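You operate a simulated robot arm through the tools that you are given. There is no shell and no other tool. Be economical: measure what you need, move in short steps, check, and stop when the job is done.

The job below is to be done with a simulated two-armed robot. You get a single attempt, and the scene is never put back.

JOB
Free the black coupling for washing: collar up, then into the wash bay.
Fine: hold it while the collar slides; lower the green latch first and raise it after. Where these are worked on the way, their far stop is far enough and under half their travel is too little: green latch.

Only the result counts: the job must be done as asked and must still hold three seconds after the hand-in. Knocking over, shifting, dropping, spilling or breaking anything else fails it.

ROBOT AND FRAMES
Two 7-joint arms with two-finger parallel grippers on one trunk, on a base that drives. Base frame: it is fixed to the floor where the robot stands at the start and does not move with it; the origin is under the middle of the robot, x ahead of it, y to its left, z up; the surface under the hand at the start is at about z = 0.8. Lengths are in m, angles in rad, forces in N, time in s.
The left shoulder is at the start at [0.05, 0.209, 1.446], the right one opposite. With the tool pointing down near the work surface each hand reaches from about 0.1 to 0.8 m from the robot's upright axis, wherever it stands, measured 20 degrees to its own side. Places, roughly: blue latch [0.3, 0.6, 0.8]; green latch [0.3, -0.5, 0.8]; pink collar [0.5, 0.1, 1]; wash bay [0.6, -0.5, 0.8]; yellow latch [0.3, 0.1, 0.8]. Payload 4.4 kg a hand.
The TCP of each hand is the grasp point between the finger pads, 0.023 m short of the fingertips. In the tool frame z runs along the fingers and y along their closing line. Largest opening 0.094 m; finger width 0.038, thickness 0.01; the body of the gripper, 0.054 by 0.096 m, starts 0.039 m behind the TCP.
Orientation is that of the tool frame in the base frame, as a unit quaternion [x, y, z, w]. With the fingers straight down and closing along the base's y, the tool's x points along the base's -x, its y along +y and its z along -z.

CONTROLS
- The arms move only by the tool jog_arm. It takes "left_rows", "right_rows" or both (then of equal length, played together; a hand with none holds still); each is a list that holds one entry, the list of rows, each a list of 7 numbers: the shift along the base's x, y, z in cm, then the turn, a rotation vector about the base's x, y, z in rad, then the finger opening in cm, from 0 to 9.4. In form: [[[x, y, z, ax, ay, az, grip], ...]]. A call has 1 to 8 rows; each row is the pose to reach, as a shift and turn from the pose commanded when the call began. Rows are played at 5 a second. More than 0.05 m and 0.15 rad between two rows, or a gripper value outside its range, and nothing of the call is played. Where a pose cannot be reached the arm comes as near as it can. A force on the tool above 40 N (or 10 N above the force at the start of the call, whichever is more), or a blocked arm, ends the call early, and 0.2 s more pass. Each finger travels about 0.108 m/s and halts on what it meets, pressing with about 25 N; the grip force reading is that of the motor and also rises with nothing between the fingers. The clock runs only during rows and for 0.2 s after the last one: add rows that repeat a pose to give the fingers time. It gives the time, the measured TCP pose, the force on the tool (base axes), the opening and the grip force at its end, in the units of the frame above (readings bear some noise), with the torque about the TCP (base axes, N m) and any sound that the robot's microphone picked up.
- Cameras (640 x 400 px; columns grow to the right, rows downward): "scene" is now at [0.1308, -0.0157, 1.5806]; the picture's right is [-0.27, -0.96, 0.00], its down [-0.85, 0.24, -0.47] and it looks along [0.45, -0.12, -0.88] (base axes); focal length 259 px, centre (320, 200). "left" rides on the left gripper at [0.086, -0.016, -0.075] in its tool frame; the picture's right is [0.18, 0.98, 0.00], its down [-0.58, 0.11, -0.81] and it looks along [-0.79, 0.15, 0.59] (tool axes); focal length 243 px, centre (320, 200). "right" rides on the right gripper at [0.086, 0.016, -0.074] in its tool frame; the picture's right is [-0.18, 0.98, 0.00], its down [-0.58, -0.11, -0.81] and it looks along [-0.79, -0.15, 0.59] (tool axes); focal length 243 px, centre (320, 200). There is no depth. A picture from a camera that has moved, and an enlarged one, comes with that camera's place and axes in the base frame and with its lens.
- snapshot(camera): a new picture of that camera. No time passes.
- slide_trunk(by): slides the trunk up (or, below 0, down) by that many m; the arms and the scene camera ride with it, the base frame stays. It gives what a move gives, with no picture.
- drive_base(legs): drives the robot by 1 to 6 legs, each [ahead, left, turn to the left] in m, m and rad, along the robot's own axes; the way and the turn of a leg run together, so that a leg with both is an arc; at most 1.5 m and 3.142 rad a leg. The arms and the cameras ride along, it lands a little off, and it stops where it bumps. It gives what a move gives.
- turn_head(pan, tilt): turns the head with the scene camera to pan (to the left, within 1.396 rad either way) and tilt (down, from -0.506 to 1.204), counted from straight ahead of the robot. It gives what a move gives.
- inspect(camera, box): a new picture of the part [left, top, right, bottom] of that camera's present view, enlarged. No time passes.
- finish_job(): hands the job in; it is judged then, once.

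Go step by step. Nothing tells you exact positions but the pictures and the camera data: compare them with the known pose of the tool, close in by small moves and look again before you grip or let go. The budget is 120 turns and 92 pictures, counting those below and the enlarged ones. Unless the task says otherwise, let go and move clear before handing in, and close with one line.

The tools are called after "Emit:" as name(argument=value, ...) on one line, values as JSON. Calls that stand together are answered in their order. jog_arm: Moves the arms, as the interface text tells. Its arguments: {"type":"object","properties":{"left_rows":{"type":"array"},"right_rows":{"type":"array"}},"required":[]} The other tools are called the same way: slide_trunk (by) slides the trunk up or down; drive_base (legs) drives the base; turn_head (pan, tilt) turns the head that bears the scene camera; snapshot (camera) takes a picture; inspect (camera, box) takes an enlarged picture of a part of a camera's view; finish_job () hands the job in.

At the start:

```text
time: 0.0
left_tcp_pos: [0.5882, 0.0373, 1.1292]
left_orientation: [0.0, 1.0, 0.0, 0.0]
left_force: [0.2, 0.5, 0.8]
left_moment: [0.02, 0.02, -0.03]
left_finger_gap: 0.094
left_finger_force: 0.1
right_tcp_pos: [0.4565, -0.5135, 1.1242]
right_orientation: [0.0, 1.0, 0.0, 0.0]
right_force: [0.0, -0.5, -0.4]
right_moment: [0.0, -0.01, -0.01]
right_finger_gap: 0.094
right_finger_force: 0.1
trunk travel left (down, up): [-0.525, 0.038]
robot x, y, heading: [0.0018, 0.0017, -0.002]
head pan, tilt: [-0.271, 1.084]
```

scene: 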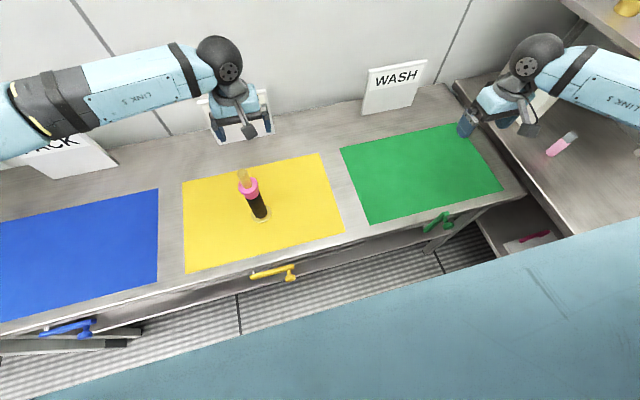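
right: 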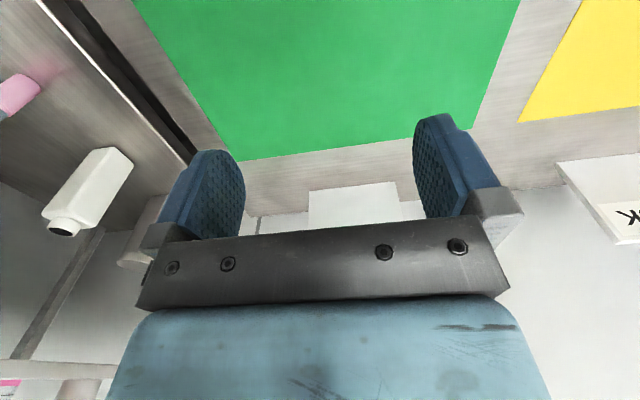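
left: 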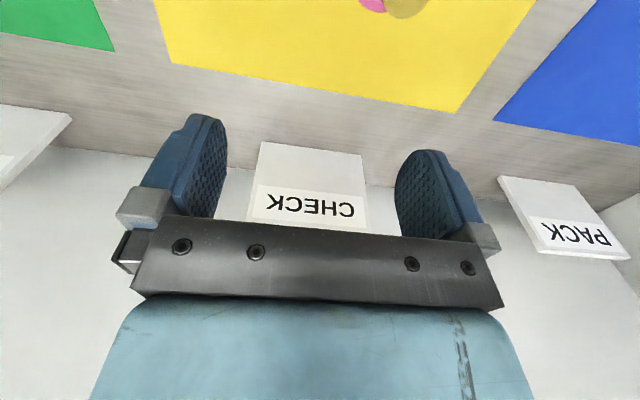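

I see the black coupling with its pink collar on the yellow bay, and latches on the front edge of the bench. I'll look closer at the coupling and the green latch.

Emit:
inspect(camera="scene", box=[200, 140, 320, 240])

Emit:
inspect(camera="scene", box=[390, 180, 510, 260])

Emit:
inspect(camera="scene", box=[230, 240, 320, 300])

```text
4.00 times, centred on (260, 190) of scene
camera zoom: at [0.1308, -0.0157, 1.5806], right [-0.27, -0.96, 0.0], down [-0.85, 0.24, -0.47], along [0.45, -0.12, -0.88], focal length 1037 px, centre (560, 240)
```

zoom: 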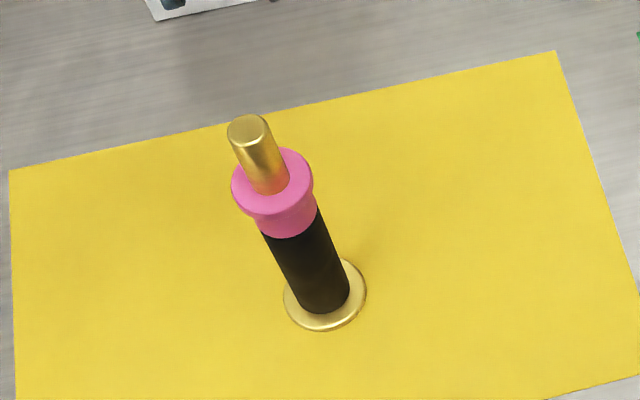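

```text
5.00 times, centred on (450, 220) of scene
camera zoom: at [0.1308, -0.0157, 1.5806], right [-0.27, -0.96, 0.0], down [-0.85, 0.24, -0.47], along [0.45, -0.12, -0.88], focal length 1297 px, centre (-330, 100)
```

zoom: 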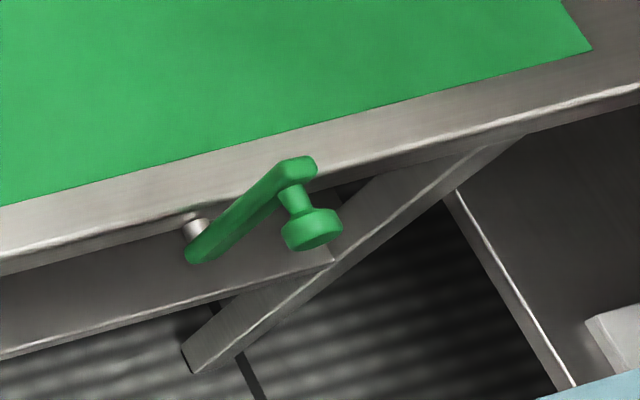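

```text
6.67 times, centred on (275, 270) of scene
camera zoom: at [0.1308, -0.0157, 1.5806], right [-0.27, -0.96, 0.0], down [-0.85, 0.24, -0.47], along [0.45, -0.12, -0.88], focal length 1729 px, centre (620, -267)
```

zoom: 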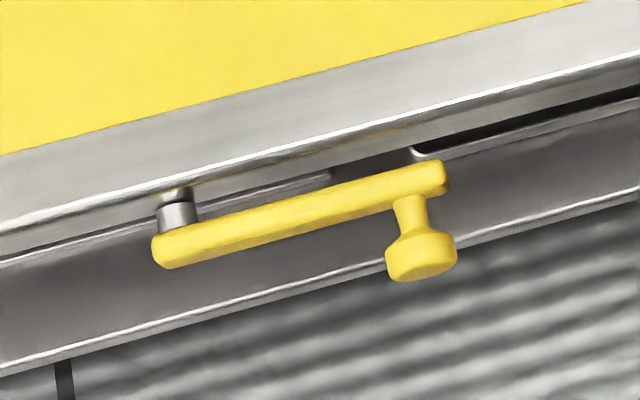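

The green latch looks like a crank pivoting about x with a knob toward me. I'll pull the right hand back to view it with the wrist camera.

Emit:
jog_arm(right_rows=[[[-4, 0, -1, 0, 0, 0, 9.4], [-8, 0, -2, 0, 0, 0, 9.4], [-12, 0, -4, 0, 0, 0, 9.4], [-16, 0, -6, 0, 0, 0, 9.4], [-20, 0, -8, 0, 0, 0, 9.4], [-24, 0, -8, 0, 0, 0, 9.4], [-24, 0, -8, 0, 0, 0, 9.4]]])

Emit:
snapshot(camera="right")

Emit:
snapshot(camera="scene")

```text
time: 1.6
left_tcp_pos: [0.5887, 0.0377, 1.1301]
left_orientation: [0.0, 1.0, 0.001, 0.0]
left_force: [-1.0, -0.1, -0.3]
left_moment: [0.0, -0.01, 0.01]
left_finger_gap: 0.0943
left_finger_force: 0.0
right_tcp_pos: [0.2151, -0.5101, 1.041]
right_orientation: [0.0, 1.0, 0.0, 0.001]
right_force: [-0.2, -0.4, -0.3]
right_moment: [0.01, 0.0, -0.02]
right_finger_gap: 0.0939
right_finger_force: 0.0
trunk travel left (down, up): [-0.525, 0.038]
robot x, y, heading: [0.0011, -0.0007, 0.001]
head pan, tilt: [-0.271, 1.084]
```

```text
85 pictures are left
camera right: at [0.1287, -0.496, 1.1174], right [0.18, 0.98, 0.0], down [0.58, -0.11, 0.81], along [0.79, -0.15, -0.59], focal length 243 px, centre (320, 200)
```

right: 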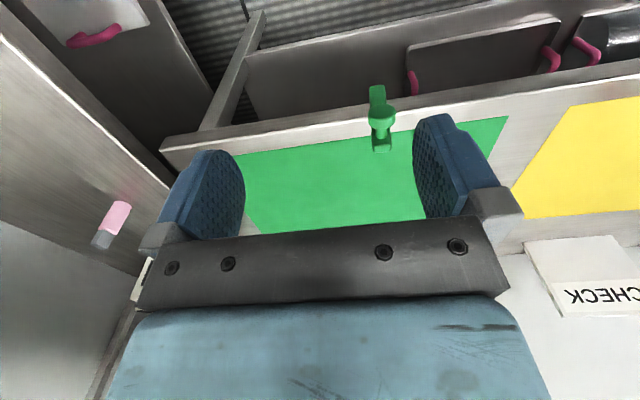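

```text
84 pictures are left
camera scene: at [0.1311, -0.0159, 1.5805], right [-0.27, -0.96, 0.0], down [-0.85, 0.24, -0.47], along [0.45, -0.12, -0.88], focal length 259 px, centre (320, 200)
```

scene: 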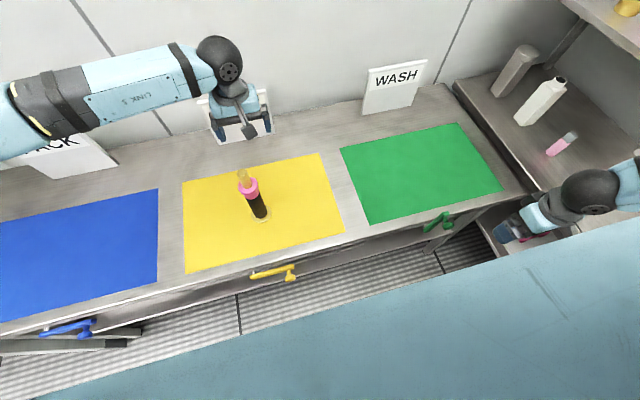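

Emit:
inspect(camera="right", box=[320, 70, 440, 170])

```text
4.00 times, centred on (380, 120) of right
camera zoom: at [0.1287, -0.496, 1.1174], right [0.18, 0.98, 0.0], down [0.58, -0.11, 0.81], along [0.79, -0.15, -0.59], focal length 970 px, centre (80, 520)
```

zoom: 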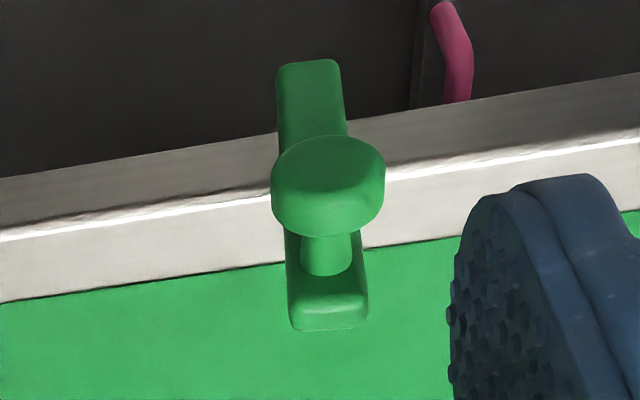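

The green latch stands up: knob at about (0.31, -0.457, 0.872), pivot near (·, -0.442, 0.775); it should swing to -y and down as the yellow one lies. I'll bring the right hand above the knob.

Emit:
jog_arm(right_rows=[[[4, 2.5, 0, 0, 0, 0, 7], [8.5, 5.3, -1, 0, 0, 0, 7], [8.5, 5.3, -5, 0, 0, 0, 7], [8.5, 5.3, -9, 0, 0, 0, 7], [8.5, 5.3, -9, 0, 0, 0, 7]]])

Emit:
snapshot(camera="right")

Emit:
inspect(camera="scene", box=[390, 160, 510, 260])

```text
refused: row 2 steps farther than a row can; nothing moved
```

```text
82 pictures are left
camera right: at [0.1287, -0.496, 1.1174], right [0.18, 0.98, 0.0], down [0.58, -0.11, 0.81], along [0.79, -0.15, -0.59], focal length 243 px, centre (320, 200)
```

right: 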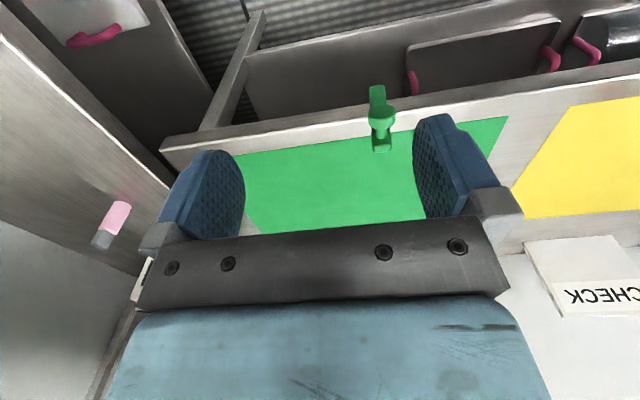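

```text
4.00 times, centred on (450, 210) of scene
camera zoom: at [0.1311, -0.0159, 1.5805], right [-0.27, -0.96, 0.0], down [-0.85, 0.24, -0.47], along [0.45, -0.12, -0.88], focal length 1037 px, centre (-200, 160)
```

zoom: 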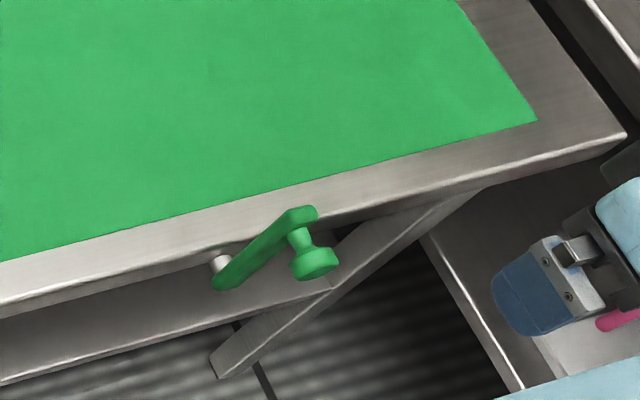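

The move was refused for step size; same move with shorter rows.

Emit:
jog_arm(right_rows=[[[4, 2.5, 0, 0, 0, 0, 7], [7.5, 5, -1, 0, 0, 0, 7], [8.5, 5.3, -5, 0, 0, 0, 7], [8.5, 5.3, -9, 0, 0, 0, 7], [8.5, 5.3, -9, 0, 0, 0, 7]]])

Emit:
snapshot(camera="right")

Emit:
inspect(camera="scene", box=[390, 160, 510, 260])

```text
time: 2.8
left_tcp_pos: [0.5877, 0.0375, 1.1303]
left_orientation: [0.0, 1.0, 0.0, 0.0]
left_force: [0.7, -0.3, 0.3]
left_moment: [0.01, -0.02, -0.01]
left_finger_gap: 0.0939
left_finger_force: 0.0
right_tcp_pos: [0.304, -0.4583, 0.9526]
right_orientation: [0.0, 1.0, 0.0, 0.0]
right_force: [-0.3, -0.5, -0.1]
right_moment: [-0.03, -0.01, 0.01]
right_finger_gap: 0.0701
right_finger_force: 0.1
trunk travel left (down, up): [-0.525, 0.038]
robot x, y, heading: [0.0008, -0.0004, 0.002]
head pan, tilt: [-0.271, 1.084]
```

```text
80 pictures are left
camera right: at [0.2179, -0.4432, 1.027], right [0.18, 0.98, 0.0], down [0.58, -0.11, 0.81], along [0.79, -0.15, -0.59], focal length 243 px, centre (320, 200)
```

right: 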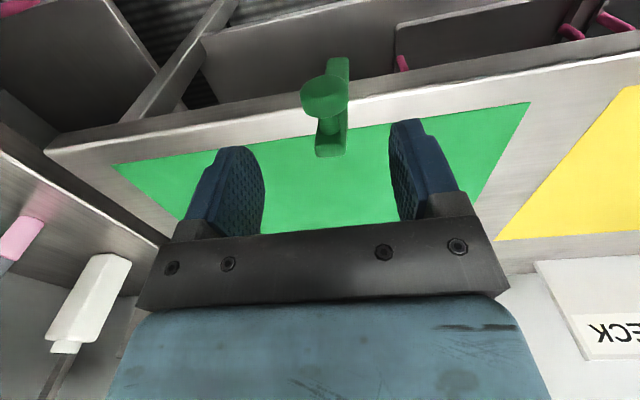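

```text
4.00 times, centred on (450, 210) of scene
camera zoom: at [0.1306, -0.0152, 1.5806], right [-0.27, -0.96, 0.0], down [-0.85, 0.24, -0.47], along [0.45, -0.13, -0.88], focal length 1037 px, centre (-200, 160)
```

zoom: 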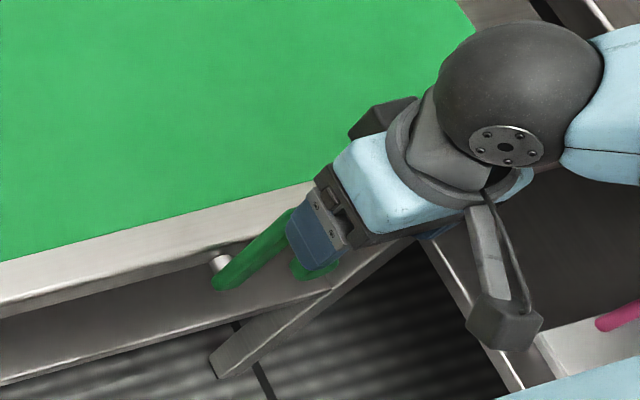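

Knob lies at (0.309, -0.458, 0.875), directly below. I descend around it and close.

Emit:
jog_arm(right_rows=[[[0, 0, -4, 0, 0, 0, 7], [0, 0, -7.8, 0, 0, 0, 7], [0, 0, -7.8, 0, 0, 0, 5], [0, 0, -7.8, 0, 0, 0, 3.5], [0, 0, -7.8, 0, 0, 0, 3], [0, 0, -7.8, 0, 0, 0, 3]]])

Emit:
snapshot(camera="right")

```text
time: 4.2
left_tcp_pos: [0.5889, 0.0396, 1.1307]
left_orientation: [0.0, 1.0, 0.0, 0.0]
left_force: [0.5, 0.1, -0.4]
left_moment: [-0.01, -0.03, -0.01]
left_finger_gap: 0.0938
left_finger_force: 0.1
right_tcp_pos: [0.3052, -0.4583, 0.877]
right_orientation: [0.001, 1.0, 0.0, -0.001]
right_force: [0.1, 0.2, -0.6]
right_moment: [0.02, -0.04, 0.0]
right_finger_gap: 0.0311
right_finger_force: 1.7
trunk travel left (down, up): [-0.525, 0.038]
robot x, y, heading: [0.001, -0.0011, 0.0]
head pan, tilt: [-0.271, 1.084]
```

```text
78 pictures are left
camera right: at [0.2175, -0.4434, 0.9507], right [0.18, 0.98, 0.0], down [0.58, -0.11, 0.81], along [0.79, -0.15, -0.59], focal length 243 px, centre (320, 200)
```

right: 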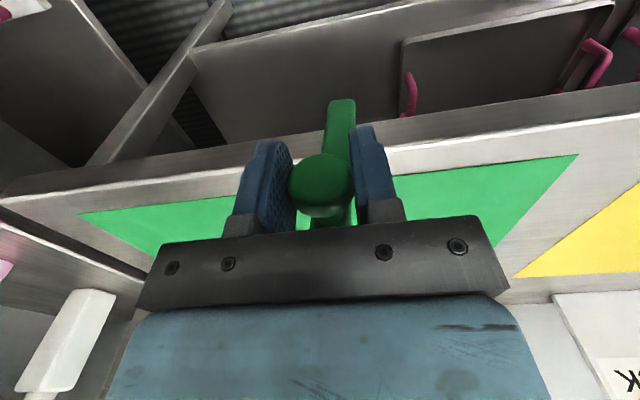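

Gripped on the knob. I'll swing it along its arc toward -y in small steps.

Emit:
jog_arm(right_rows=[[[0, 0, 0, 0, 0, 0, 2], [0, -0.9, -0.1, 0, 0, 0, 2], [0, -1.7, -0.36, 0, 0, 0, 2], [0, -2.5, -0.7, 0, 0, 0, 2], [0, -3.36, -1.06, 0, 0, 0, 2], [0, -3.36, -1.06, 0, 0, 0, 2]]])

Emit:
snapshot(camera="right")

```text
time: 5.6
left_tcp_pos: [0.5898, 0.0381, 1.1302]
left_orientation: [0.0, 1.0, 0.001, 0.001]
left_force: [0.2, 0.7, 0.8]
left_moment: [-0.03, -0.01, 0.01]
left_finger_gap: 0.0938
left_finger_force: 0.0
right_tcp_pos: [0.3043, -0.493, 0.8657]
right_orientation: [0.0, 1.0, 0.001, 0.0]
right_force: [6.2, 5.2, 1.0]
right_moment: [0.51, -0.16, 0.04]
right_finger_gap: 0.0307
right_finger_force: 45.1
trunk travel left (down, up): [-0.525, 0.038]
robot x, y, heading: [0.0004, -0.0022, 0.001]
head pan, tilt: [-0.271, 1.084]
```

```text
77 pictures are left
camera right: at [0.2172, -0.4769, 0.9403], right [0.18, 0.98, 0.0], down [0.58, -0.11, 0.81], along [0.79, -0.15, -0.59], focal length 243 px, centre (320, 200)
```

right: 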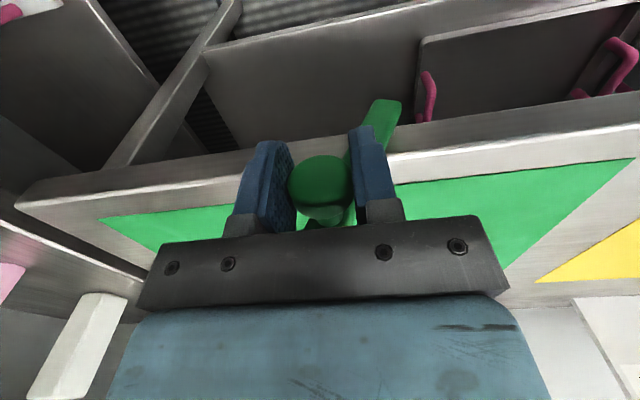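

It swings freely. Continuing the arc.

Emit:
jog_arm(right_rows=[[[0, -0.8, -0.5, 0, 0, 0, 2], [0, -1.5, -1.03, 0, 0, 0, 2], [0, -2.2, -1.65, 0, 0, 0, 2], [0, -2.77, -2.33, 0, 0, 0, 2], [0, -3.3, -3.1, 0, 0, 0, 2], [0, -3.75, -3.86, 0, 0, 0, 2], [0, -3.75, -3.86, 0, 0, 0, 2]]])

Emit:
snapshot(camera="right")

```text
time: 7.2
left_tcp_pos: [0.5884, 0.0374, 1.1285]
left_orientation: [0.0, 1.0, -0.001, -0.001]
left_force: [0.5, 0.3, 0.0]
left_moment: [0.0, 0.03, -0.02]
left_finger_gap: 0.0939
left_finger_force: 0.1
right_tcp_pos: [0.3034, -0.5308, 0.8282]
right_orientation: [0.0, 1.0, 0.0, 0.0]
right_force: [12.9, -4.9, 7.1]
right_moment: [0.31, -0.19, -0.06]
right_finger_gap: 0.0309
right_finger_force: 44.8
trunk travel left (down, up): [-0.525, 0.038]
robot x, y, heading: [-0.0028, -0.0018, 0.004]
head pan, tilt: [-0.271, 1.084]
```

```text
76 pictures are left
camera right: at [0.2162, -0.5163, 0.9024], right [0.18, 0.98, 0.0], down [0.58, -0.11, 0.81], along [0.79, -0.15, -0.59], focal length 243 px, centre (320, 200)
```

right: 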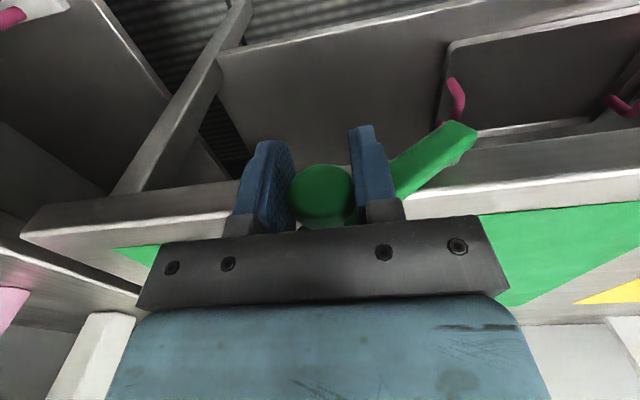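

Nearly horizontal; a slight pull in +x, so I ease forward a bit and continue down.

Emit:
jog_arm(right_rows=[[[0.3, -0.5, -0.85, 0, 0, 0, 2], [0.3, -0.85, -1.7, 0, 0, 0, 2], [0.3, -1.1, -2.6, 0, 0, 0, 2], [0.3, -1.25, -3.5, 0, 0, 0, 2], [0.3, -1.25, -4.4, 0, 0, 0, 2], [0.3, -1.25, -4.4, 0, 0, 0, 2]]])

Emit:
snapshot(camera="right")

```text
time: 8.4
left_tcp_pos: [0.588, 0.0372, 1.1294]
left_orientation: [0.001, 1.0, -0.001, 0.0]
left_force: [0.3, 0.1, -1.0]
left_moment: [-0.01, 0.03, 0.03]
left_finger_gap: 0.0939
left_finger_force: 0.0
right_tcp_pos: [0.3015, -0.5482, 0.7854]
right_orientation: [0.003, 1.0, -0.006, -0.003]
right_force: [-2.9, -6.0, -3.8]
right_moment: [-0.21, -1.04, -0.03]
right_finger_gap: 0.0313
right_finger_force: 45.6
trunk travel left (down, up): [-0.525, 0.038]
robot x, y, heading: [0.0043, 0.0013, -0.004]
head pan, tilt: [-0.271, 1.084]
stopped in row 5 (right hand): the force on the tool passed its limit at 42 N (the readings are from after the stop); the commanded pose is now the measured one
```

```text
75 pictures are left
camera right: at [0.2167, -0.5321, 0.8608], right [0.19, 0.98, -0.01], down [0.58, -0.1, 0.8], along [0.79, -0.16, -0.59], focal length 243 px, centre (320, 200)
```

right: 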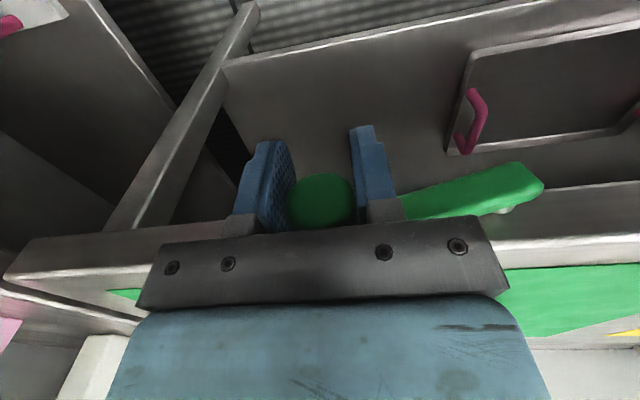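

It stopped with a force rise near horizontal, probably the stop. I let go, retreat and compare with the yellow latch.

Emit:
jog_arm(right_rows=[[[0, 0, 0, 0, 0, 0, 4], [0, 0, 0, 0, 0, 0, 6], [-1, 0, 0, 0, 0, 0, 6], [-3, 0, 2, 0, 0, 0, 6], [-5, 0, 5, 0, 0, 0, 6], [-6, 0, 9.5, 0, 0, 0, 6], [-7, -2, 14, 0, 0, 0, 6], [-7, -6, 16, 0, 0, 0, 6]]])

Emit:
snapshot(camera="right")

Emit:
inspect(camera="scene", box=[390, 180, 510, 260])

```text
refused: row 7 steps farther than a row can; nothing moved
```

```text
74 pictures are left
camera right: at [0.2167, -0.5321, 0.8608], right [0.19, 0.98, -0.01], down [0.58, -0.1, 0.8], along [0.79, -0.16, -0.59], focal length 243 px, centre (320, 200)
```

right: 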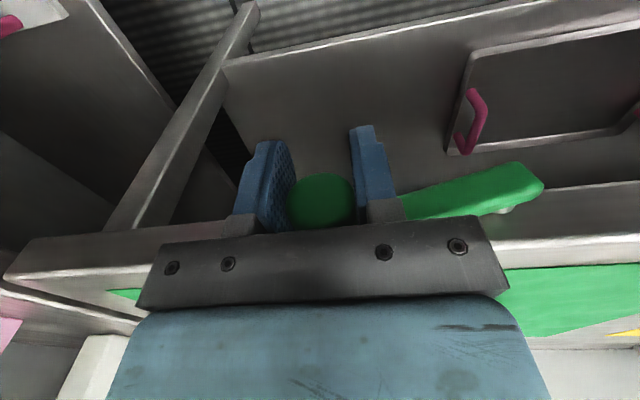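

```text
5.00 times, centred on (450, 220) of scene
camera zoom: at [0.1309, -0.0163, 1.5802], right [-0.27, -0.96, 0.0], down [-0.85, 0.24, -0.47], along [0.45, -0.13, -0.88], focal length 1297 px, centre (-330, 100)
```

zoom: 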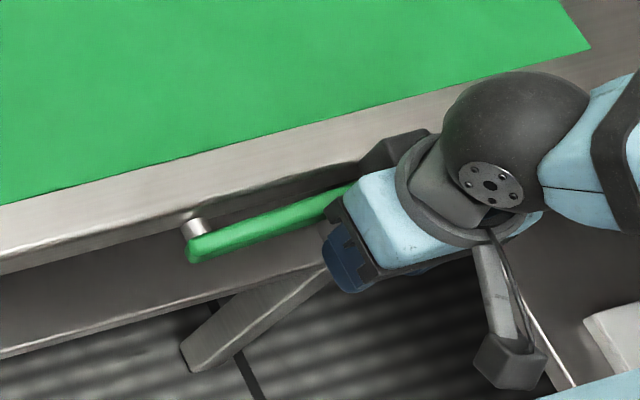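

Emit:
jog_arm(right_rows=[[[0, 0, 0, 0, 0, 0, 4], [0, 0, 0, 0, 0, 0, 6], [-1, 0, 0, 0, 0, 0, 6], [-3, 0, 2, 0, 0, 0, 6], [-4, 0, 6, 0, 0, 0, 6], [-5, 0, 10, 0, 0, 0, 6], [-6, -2, 14, 0, 0, 0, 6], [-6, -6, 16, 0, 0, 0, 6]]])

Emit:
snapshot(camera="right")

Emit:
inspect(camera="scene", box=[390, 180, 510, 260])

```text
time: 10.2
left_tcp_pos: [0.5887, 0.0373, 1.1299]
left_orientation: [0.0, 1.0, 0.0, 0.0]
left_force: [0.1, 0.7, 0.3]
left_moment: [0.0, -0.01, 0.02]
left_finger_gap: 0.0941
left_finger_force: 0.1
right_tcp_pos: [0.242, -0.6069, 0.9511]
right_orientation: [0.002, 1.0, -0.005, -0.002]
right_force: [0.1, -0.6, -0.6]
right_moment: [-0.02, 0.02, 0.0]
right_finger_gap: 0.06
right_finger_force: 0.0
trunk travel left (down, up): [-0.525, 0.038]
robot x, y, heading: [0.0022, -0.0008, -0.001]
head pan, tilt: [-0.271, 1.084]
```

```text
72 pictures are left
camera right: at [0.1552, -0.5905, 1.0249], right [0.19, 0.98, -0.01], down [0.58, -0.1, 0.81], along [0.79, -0.16, -0.59], focal length 243 px, centre (320, 200)
```

right: 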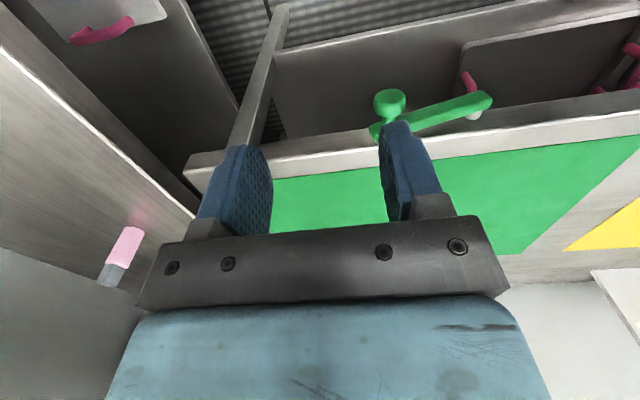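

```text
5.00 times, centred on (450, 220) of scene
camera zoom: at [0.1308, -0.0163, 1.5805], right [-0.27, -0.96, 0.0], down [-0.85, 0.24, -0.47], along [0.45, -0.13, -0.88], focal length 1297 px, centre (-330, 100)
```

zoom: 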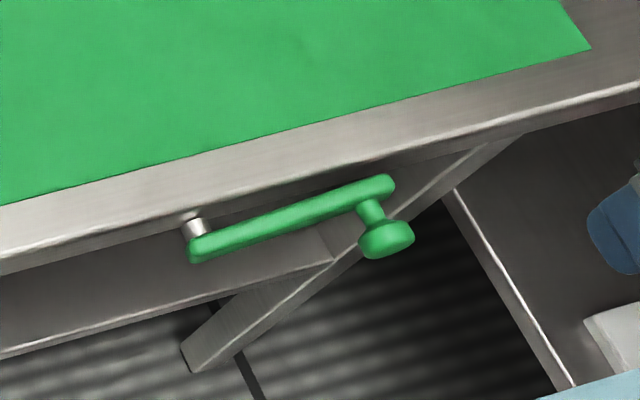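

The green latch sits slightly above where the yellow one lies. I'll press the knob from above with closed fingers to check whether it's at its stop.

Emit:
jog_arm(right_rows=[[[3, 3, 0, 0, 0, 0, 3], [6, 6, 0, 0, 0, 0, 0], [6, 6, -4, 0, 0, 0, 0], [6, 6, -8, 0, 0, 0, 0], [6, 6, -10, 0, 0, 0, 0], [6, 6, -11, 0, 0, 0, 0]]])

Emit:
snapshot(camera="right")

```text
time: 11.6
left_tcp_pos: [0.5894, 0.0374, 1.1313]
left_orientation: [0.001, 1.0, 0.0, 0.0]
left_force: [0.0, -0.5, 0.9]
left_moment: [-0.01, 0.02, 0.02]
left_finger_gap: 0.0941
left_finger_force: 0.0
right_tcp_pos: [0.3028, -0.5453, 0.8383]
right_orientation: [0.0, 1.0, -0.004, -0.001]
right_force: [-0.2, 0.3, 0.1]
right_moment: [-0.01, 0.02, 0.02]
right_finger_gap: 0.0001
right_finger_force: 25.4
trunk travel left (down, up): [-0.525, 0.038]
robot x, y, heading: [0.0032, -0.0029, -0.003]
head pan, tilt: [-0.271, 1.084]
```

```text
70 pictures are left
camera right: at [0.2173, -0.53, 0.9126], right [0.19, 0.98, -0.01], down [0.58, -0.1, 0.81], along [0.79, -0.16, -0.59], focal length 243 px, centre (320, 200)
```

right: 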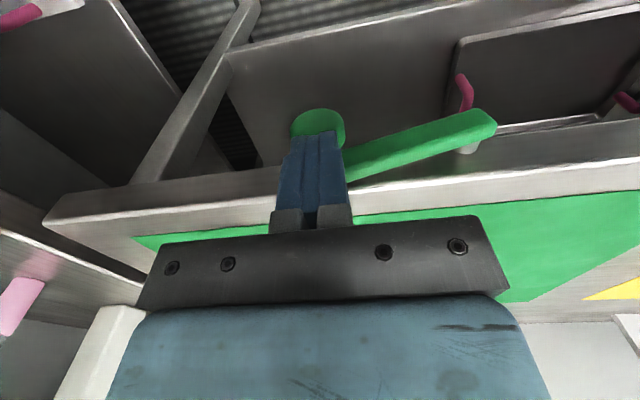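

Emit:
jog_arm(right_rows=[[[0, 0, -0.7, 0, 0, 0, 0], [0, 0, -1.4, 0, 0, 0, 0], [0, 0, -2.1, 0, 0, 0, 0], [0, 0, -2.8, 0, 0, 0, 0], [0, 0, -3.5, 0, 0, 0, 0], [0, 0, -4.2, 0, 0, 0, 0], [0, 0, -4.9, 0, 0, 0, 0]]])

Emit:
snapshot(camera="right")

```text
time: 12.8
left_tcp_pos: [0.5869, 0.038, 1.132]
left_orientation: [0.002, 1.0, -0.002, 0.001]
left_force: [0.6, 0.3, 0.1]
left_moment: [0.02, 0.06, -0.02]
left_finger_gap: 0.0937
left_finger_force: 0.1
right_tcp_pos: [0.303, -0.545, 0.8056]
right_orientation: [0.003, 1.0, -0.007, 0.0]
right_force: [-15.2, 6.9, 42.2]
right_moment: [-0.04, 0.04, 0.04]
right_finger_gap: 0.0
right_finger_force: 25.0
trunk travel left (down, up): [-0.525, 0.038]
robot x, y, heading: [0.0007, 0.0023, -0.003]
head pan, tilt: [-0.271, 1.084]
stopped in row 6 (right hand): the force on the tool passed its limit at 46 N (the readings are from after the stop); the commanded pose is now the measured one
```

```text
69 pictures are left
camera right: at [0.2168, -0.53, 0.8811], right [0.19, 0.98, -0.01], down [0.58, -0.1, 0.81], along [0.79, -0.16, -0.59], focal length 243 px, centre (320, 200)
```

right: 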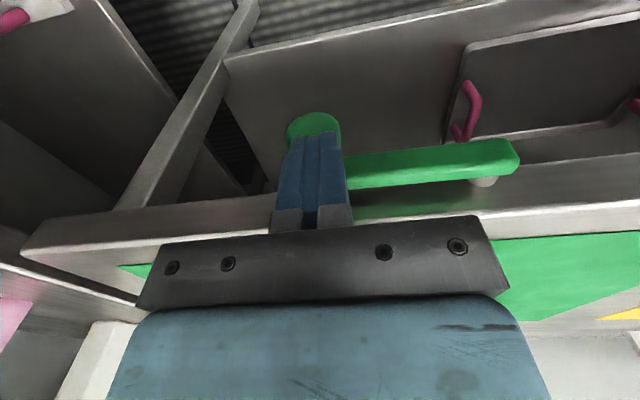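

It went further down and now bears firmly. I retreat and compare again.

Emit:
jog_arm(right_rows=[[[0, 0, 2, 0, 0, 0, 0], [0, 0, 6, 0, 0, 0, 3], [0, 0, 10, 0, 0, 0, 7], [0, -3, 14, 0, 0, 0, 7], [0, -6, 17, 0, 0, 0, 7], [0, -6, 20, 0, 0, 0, 7]]])

Emit:
inspect(camera="scene", box=[240, 170, 520, 310])

```text
time: 14.2
left_tcp_pos: [0.588, 0.0374, 1.1295]
left_orientation: [0.001, 1.0, 0.0, 0.0]
left_force: [0.3, 0.0, -0.3]
left_moment: [0.02, -0.01, 0.0]
left_finger_gap: 0.094
left_finger_force: 0.1
right_tcp_pos: [0.3081, -0.6016, 1.0015]
right_orientation: [0.003, 1.0, -0.006, -0.001]
right_force: [0.0, -0.3, 0.2]
right_moment: [-0.01, -0.01, 0.01]
right_finger_gap: 0.0702
right_finger_force: 0.0
trunk travel left (down, up): [-0.525, 0.038]
robot x, y, heading: [0.0013, -0.0006, -0.005]
head pan, tilt: [-0.271, 1.084]
```

```text
2.29 times, centred on (380, 240) of scene
camera zoom: at [0.1304, -0.0152, 1.5805], right [-0.27, -0.96, 0.0], down [-0.85, 0.24, -0.47], along [0.45, -0.13, -0.88], focal length 593 px, centre (183, 109)
```

zoom: 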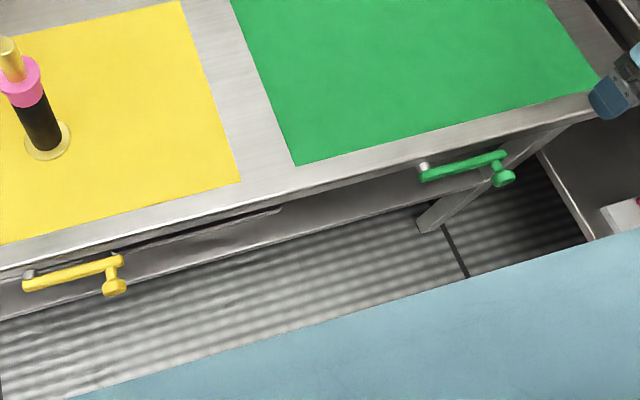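

The green latch now lies exactly like the yellow one, so it's lowered. Next the coupling: axis ≈(0.529, 0.075), black body z 0.81–0.93, collar z 0.93–0.985. I'll turn the left hand to approach the collar from front-left, and the right to approach the body from front-right; left hand first.

Emit:
jog_arm(left_rows=[[[-2, 1.8, 0, -0.048, -0.1155, -0.0683, 9.4], [-4, 3.6, 0, -0.0957, -0.231, -0.1366, 9.4], [-6, 5.4, 0, -0.1435, -0.3465, -0.2049, 9.4], [-8, 7.2, 0, -0.1914, -0.462, -0.2732, 9.4], [-10, 9, 0, -0.2392, -0.5775, -0.3415, 9.4], [-12, 10.5, 0, -0.2871, -0.693, -0.4098, 9.4], [-14, 12, 0, -0.335, -0.8085, -0.4781, 9.4], [-16, 13.5, 0, -0.3828, -0.924, -0.5464, 9.4]]])

Emit:
jog_arm(left_rows=[[[-0.5, 0, -2, -0.048, -0.1155, -0.0683, 9.4], [-0.5, 0, -5, -0.0957, -0.231, -0.1366, 9.4], [-0.5, 0, -9, -0.0957, -0.231, -0.1366, 9.4], [-0.5, 0, -13, -0.0957, -0.231, -0.1366, 9.4], [-0.5, 0, -13, -0.0957, -0.231, -0.1366, 9.4]]])

Emit:
snapshot(camera="left")

Emit:
snapshot(camera="scene")

```text
time: 16.2
left_tcp_pos: [0.4531, 0.1747, 1.1642]
left_orientation: [0.268, 0.821, -0.169, 0.476]
left_force: [-0.3, 1.0, 0.3]
left_moment: [-0.01, -0.02, 0.02]
left_finger_gap: 0.094
left_finger_force: 0.1
right_tcp_pos: [0.3078, -0.6024, 1.0025]
right_orientation: [0.003, 1.0, -0.005, 0.0]
right_force: [-0.8, 0.3, -0.4]
right_moment: [-0.02, -0.03, 0.01]
right_finger_gap: 0.07
right_finger_force: 0.1
trunk travel left (down, up): [-0.525, 0.038]
robot x, y, heading: [0.0004, 0.0012, 0.002]
head pan, tilt: [-0.271, 1.084]
stopped in row 8 (left hand): the arm was blocked; the commanded pose is now the measured one
```

```text
time: 17.4
left_tcp_pos: [0.4471, 0.1737, 1.0305]
left_orientation: [0.318, 0.732, -0.208, 0.565]
left_force: [-0.6, 0.2, -0.1]
left_moment: [-0.02, 0.02, 0.03]
left_finger_gap: 0.0943
left_finger_force: 0.0
right_tcp_pos: [0.3085, -0.6032, 1.0014]
right_orientation: [0.002, 1.0, -0.006, -0.001]
right_force: [0.6, 0.1, 0.0]
right_moment: [0.01, -0.02, 0.0]
right_finger_gap: 0.0701
right_finger_force: 0.1
trunk travel left (down, up): [-0.525, 0.038]
robot x, y, heading: [-0.0003, -0.001, 0.0]
head pan, tilt: [-0.271, 1.084]
```

```text
67 pictures are left
camera left: at [0.3698, 0.2315, 0.9661], right [0.66, 0.74, -0.12], down [-0.39, 0.48, 0.79], along [0.64, -0.47, 0.61], focal length 243 px, centre (320, 200)
```

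left: 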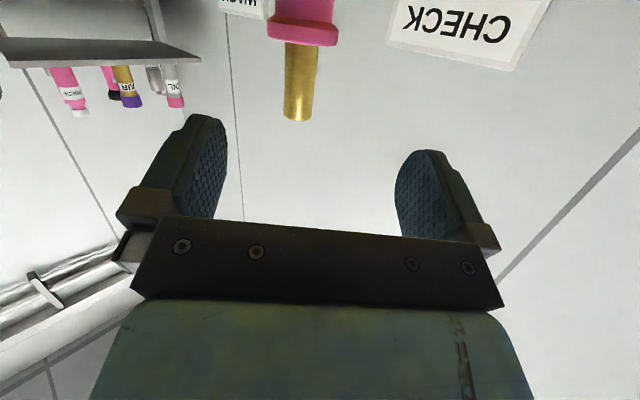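

```text
66 pictures are left
camera scene: at [0.1308, -0.0166, 1.5806], right [-0.27, -0.96, 0.0], down [-0.85, 0.24, -0.47], along [0.45, -0.13, -0.88], focal length 259 px, centre (320, 200)
```

scene: 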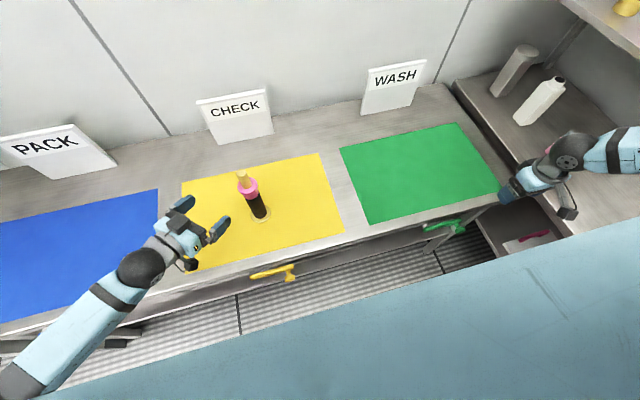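

Coupling axis confirmed at (0.529, 0.074), pin top z 1.046, collar flange top z 0.983. Now I bring the right hand round, tilted 50° forward and yawed toward the coupling body.

Emit:
jog_arm(right_rows=[[[0.5, 4.5, 0.5, 0.0428, -0.1033, 0.0918, 7], [1, 9, 1, 0.0856, -0.2067, 0.1836, 7], [1.5, 13.5, 1.5, 0.1284, -0.31, 0.2754, 7], [2, 18, 2, 0.1712, -0.4134, 0.3672, 7], [2.5, 22.5, 2, 0.214, -0.5167, 0.459, 7], [3, 27, 2, 0.2568, -0.62, 0.5508, 7], [3.5, 31.5, 2, 0.2996, -0.7234, 0.6426, 7], [4, 36, 2, 0.3424, -0.8268, 0.7345, 7]]])

Emit:
snapshot(camera="scene")

```text
time: 19.2
left_tcp_pos: [0.4462, 0.1736, 1.03]
left_orientation: [0.318, 0.732, -0.208, 0.565]
left_force: [0.2, -0.2, -0.1]
left_moment: [0.02, 0.0, -0.01]
left_finger_gap: 0.0941
left_finger_force: 0.0
right_tcp_pos: [0.3479, -0.2462, 1.0232]
right_orientation: [-0.343, 0.839, 0.156, 0.393]
right_force: [-0.1, -0.4, -0.2]
right_moment: [-0.02, 0.02, 0.0]
right_finger_gap: 0.0702
right_finger_force: 0.0
trunk travel left (down, up): [-0.525, 0.038]
robot x, y, heading: [-0.0006, -0.0063, -0.002]
head pan, tilt: [-0.271, 1.084]
```

```text
65 pictures are left
camera scene: at [0.1303, -0.0161, 1.5807], right [-0.27, -0.96, 0.0], down [-0.85, 0.24, -0.47], along [0.45, -0.13, -0.88], focal length 259 px, centre (320, 200)
```

scene: 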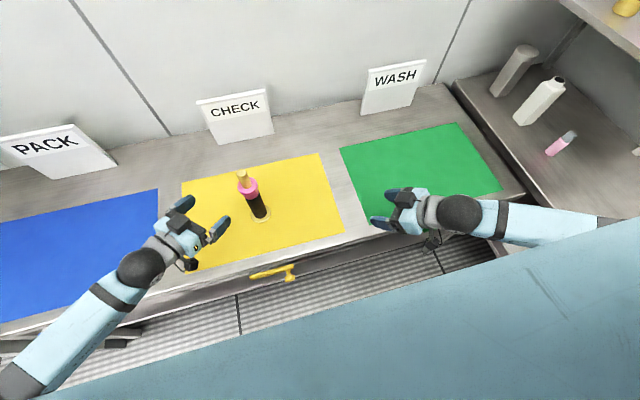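

Emit:
jog_arm(right_rows=[[[1.5, 4.5, 0, 0, 0, 0, 7], [3, 9, 0, 0, 0, 0, 7], [4.5, 13.5, -1, 0, 0, 0, 7], [6, 17.5, -3, 0, 0, 0, 7], [7.5, 21, -5, 0, 0, 0, 7], [9.5, 23.5, -7.5, 0, 0, 0, 7], [11.6, 25.5, -9.6, 0, 0, 0, 7], [11.6, 25.5, -9.6, 0, 0, 0, 7]]])

Emit:
snapshot(camera="right")

Emit:
snapshot(camera="left")

Emit:
inspect(camera="scene", box=[170, 130, 350, 270])

```text
time: 21.0
left_tcp_pos: [0.4472, 0.173, 1.0303]
left_orientation: [0.318, 0.732, -0.208, 0.565]
left_force: [-0.2, 0.2, 0.1]
left_moment: [-0.01, 0.02, 0.04]
left_finger_gap: 0.0942
left_finger_force: 0.1
right_tcp_pos: [0.3978, -0.1114, 1.0104]
right_orientation: [-0.344, 0.839, 0.16, 0.39]
right_force: [0.7, 0.2, -0.4]
right_moment: [0.01, 0.03, 0.01]
right_finger_gap: 0.07
right_finger_force: 0.1
right hand out of reach, approached as far as the arm can: row 4, 5, 6, 7, 8
trunk travel left (down, up): [-0.525, 0.038]
robot x, y, heading: [-0.0012, 0.0001, -0.002]
head pan, tilt: [-0.271, 1.084]
```

```text
64 pictures are left
camera right: at [0.305, -0.1802, 0.9933], right [-0.6, 0.78, 0.14], down [-0.1, -0.25, 0.96], along [0.79, 0.57, 0.22], focal length 243 px, centre (320, 200)
```

right: 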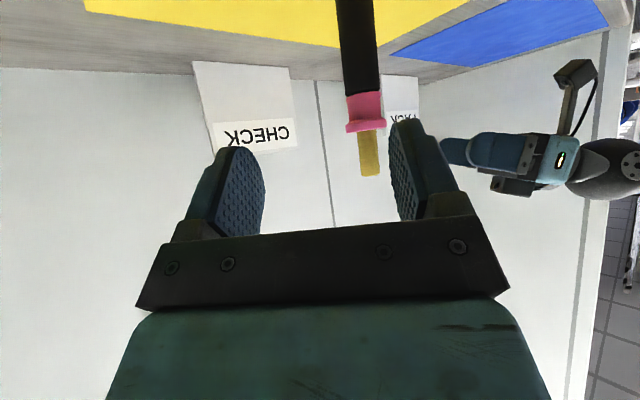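

```text
63 pictures are left
camera left: at [0.3697, 0.2316, 0.9664], right [0.66, 0.74, -0.12], down [-0.39, 0.48, 0.79], along [0.64, -0.47, 0.61], focal length 243 px, centre (320, 200)
```

left: 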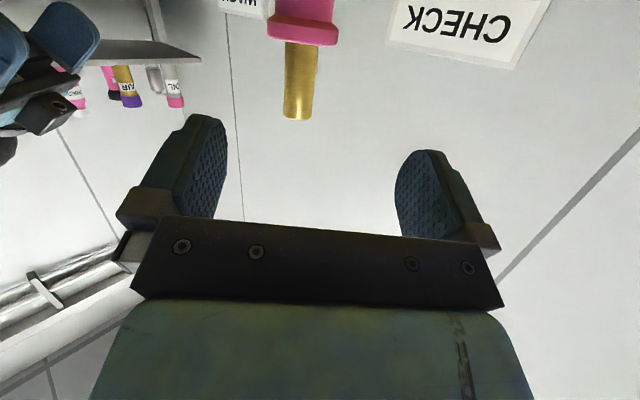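

```text
2.86 times, centred on (260, 200) of scene
camera zoom: at [0.1306, -0.0163, 1.5806], right [-0.27, -0.96, 0.0], down [-0.85, 0.24, -0.47], along [0.45, -0.13, -0.88], focal length 741 px, centre (491, 200)
```

zoom: 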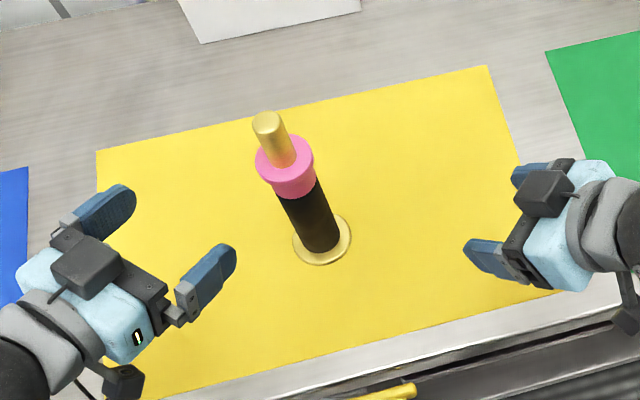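

The right arm folds out of reach there. I'll back the base 0.15 m and shift left 0.1 m so that both arms have room in front of the coupling.

Emit:
drive_base(legs=[[-0.15, 0.1, 0]])

Emit:
snapshot(camera="scene")

```text
time: 22.6
left_tcp_pos: [0.2958, 0.2769, 1.0306]
left_orientation: [0.318, 0.733, -0.207, 0.564]
left_force: [0.0, -0.2, -0.3]
left_moment: [0.01, 0.0, 0.01]
left_finger_gap: 0.0939
left_finger_force: 0.0
right_tcp_pos: [0.2463, -0.0089, 1.0116]
right_orientation: [-0.345, 0.838, 0.16, 0.39]
right_force: [0.0, 0.2, -0.3]
right_moment: [-0.01, -0.01, 0.0]
right_finger_gap: 0.07
right_finger_force: 0.1
trunk travel left (down, up): [-0.525, 0.038]
robot x, y, heading: [-0.1519, 0.0992, 0.001]
head pan, tilt: [-0.271, 1.084]
```

```text
61 pictures are left
camera scene: at [-0.0199, 0.0848, 1.5806], right [-0.26, -0.96, 0.0], down [-0.85, 0.23, -0.47], along [0.45, -0.12, -0.88], focal length 259 px, centre (320, 200)
```

scene: 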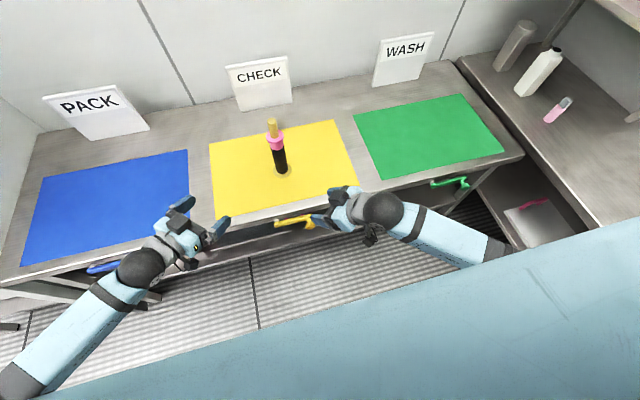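

Emit:
jog_arm(right_rows=[[[4, 0.3, 0, 0, 0, 0, 7], [8, 0.6, 0, 0, 0, 0, 7], [12, 0.9, -1, 0, 0, 0, 7], [15, 1.2, -3, 0, 0, 0, 7], [18, 1.5, -5.5, 0, 0, 0, 7], [21, 1.8, -8, 0, 0, 0, 7], [21, 1.8, -8, 0, 0, 0, 7]]])

Emit:
snapshot(camera="right")

Emit:
snapshot(camera="scene")

```text
time: 24.2
left_tcp_pos: [0.2935, 0.2755, 1.0304]
left_orientation: [0.317, 0.733, -0.206, 0.565]
left_force: [0.9, 1.1, -0.1]
left_moment: [0.0, -0.01, -0.01]
left_finger_gap: 0.0939
left_finger_force: 0.0
right_tcp_pos: [0.4543, 0.0071, 0.9297]
right_orientation: [-0.345, 0.838, 0.16, 0.39]
right_force: [-0.4, -0.4, -0.1]
right_moment: [0.02, 0.0, 0.02]
right_finger_gap: 0.0703
right_finger_force: 0.0
trunk travel left (down, up): [-0.525, 0.038]
robot x, y, heading: [-0.1528, 0.102, 0.002]
head pan, tilt: [-0.271, 1.084]
```

```text
60 pictures are left
camera right: at [0.3631, -0.0618, 0.9119], right [-0.61, 0.78, 0.14], down [-0.1, -0.25, 0.96], along [0.79, 0.57, 0.23], focal length 243 px, centre (320, 200)
```

right: 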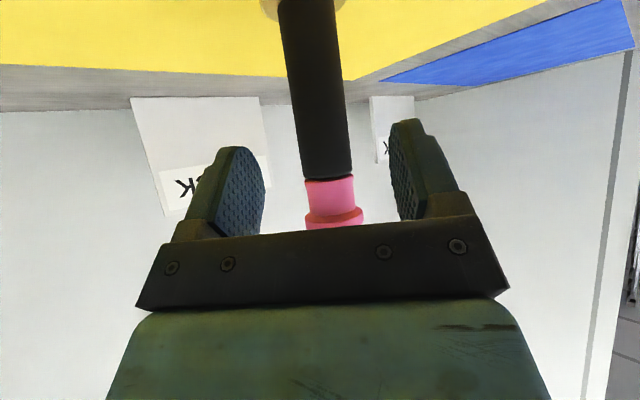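

```text
59 pictures are left
camera scene: at [-0.021, 0.0844, 1.5807], right [-0.26, -0.96, 0.0], down [-0.85, 0.23, -0.47], along [0.45, -0.12, -0.88], focal length 259 px, centre (320, 200)
```

scene: 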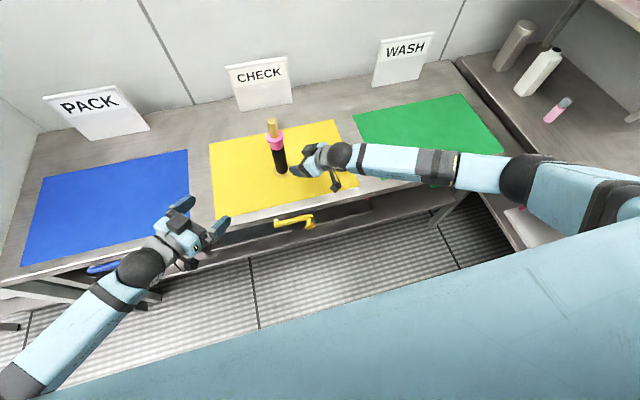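

Reach is fine now. Body seen at (0.529, 0.073); I advance along the tool axis to straddle the body low down at z 0.85.

Emit:
jog_arm(right_rows=[[[2.3, 1.8, -2.2, 0, 0, 0, 7], [4.2, 3.5, -4.3, 0, 0, 0, 7], [5.8, 5.0, -6.2, 0, 0, 0, 7], [7.4, 6.6, -7.9, 0, 0, 0, 7], [7.4, 6.6, -7.9, 0, 0, 0, 7]]])

Emit:
snapshot(camera="right")

Emit:
inspect(camera="scene", box=[220, 100, 360, 210])

```text
time: 25.4
left_tcp_pos: [0.2943, 0.276, 1.0304]
left_orientation: [0.317, 0.733, -0.206, 0.566]
left_force: [0.3, 0.2, -0.3]
left_moment: [-0.04, -0.02, 0.03]
left_finger_gap: 0.094
left_finger_force: 0.0
right_tcp_pos: [0.5302, 0.0755, 0.8533]
right_orientation: [-0.346, 0.838, 0.161, 0.389]
right_force: [-0.4, -0.3, -0.2]
right_moment: [-0.01, -0.04, -0.02]
right_finger_gap: 0.07
right_finger_force: 0.0
trunk travel left (down, up): [-0.525, 0.038]
robot x, y, heading: [-0.1476, 0.098, 0.001]
head pan, tilt: [-0.271, 1.084]
```

```text
58 pictures are left
camera right: at [0.4395, 0.0065, 0.8354], right [-0.61, 0.78, 0.14], down [-0.1, -0.25, 0.96], along [0.79, 0.57, 0.23], focal length 243 px, centre (320, 200)
```

right: 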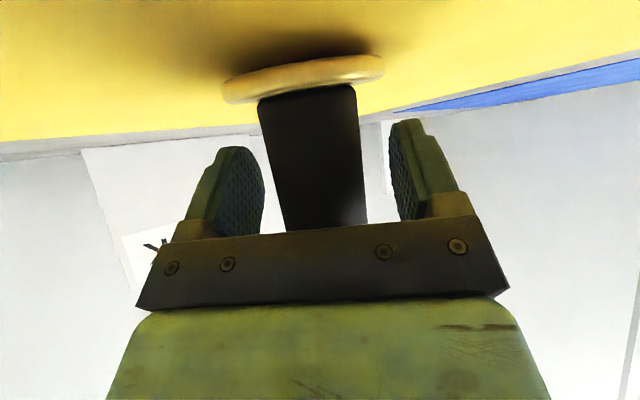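

```text
3.64 times, centred on (290, 155) of scene
camera zoom: at [-0.0205, 0.0837, 1.5806], right [-0.26, -0.96, 0.0], down [-0.85, 0.23, -0.47], along [0.45, -0.12, -0.88], focal length 943 px, centre (429, 364)
```

zoom: 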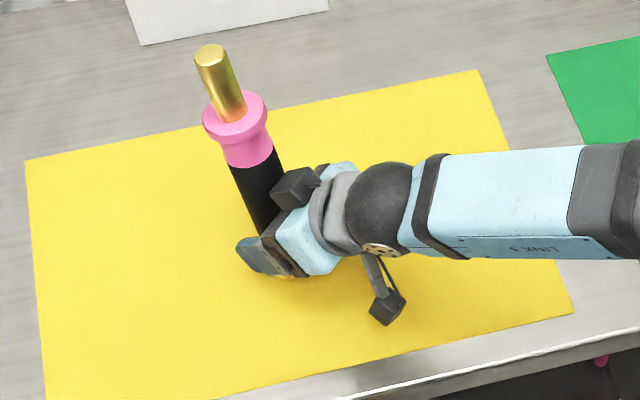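

Body is well centred between the right fingers. A tiny correction, then close on it.

Emit:
jog_arm(right_rows=[[[0.1, -0.2, 0, 0, 0, 0, 6], [0.1, -0.2, 0, 0, 0, 0, 4.5], [0.1, -0.2, 0, 0, 0, 0, 3.5], [0.1, -0.2, 0, 0, 0, 0, 2.5], [0.1, -0.2, 0, 0, 0, 0, 2.5]]])

Emit:
snapshot(camera="right")

```text
time: 26.6
left_tcp_pos: [0.2951, 0.276, 1.0308]
left_orientation: [0.317, 0.733, -0.206, 0.565]
left_force: [0.2, -0.8, 0.1]
left_moment: [0.0, 0.0, 0.0]
left_finger_gap: 0.094
left_finger_force: 0.0
right_tcp_pos: [0.5322, 0.0751, 0.8537]
right_orientation: [-0.346, 0.838, 0.161, 0.389]
right_force: [-0.3, 0.1, -0.4]
right_moment: [0.05, 0.04, 0.02]
right_finger_gap: 0.0431
right_finger_force: 24.6
trunk travel left (down, up): [-0.525, 0.038]
robot x, y, heading: [-0.1503, 0.1039, 0.003]
head pan, tilt: [-0.271, 1.084]
```

```text
56 pictures are left
camera right: at [0.4404, 0.0052, 0.8352], right [-0.61, 0.78, 0.14], down [-0.09, -0.25, 0.96], along [0.79, 0.57, 0.23], focal length 243 px, centre (320, 200)
```

right: 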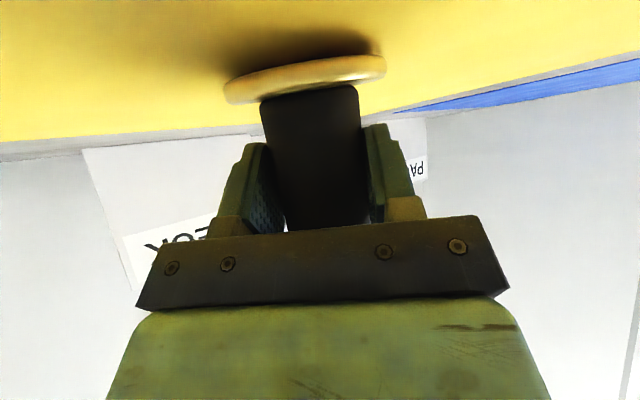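

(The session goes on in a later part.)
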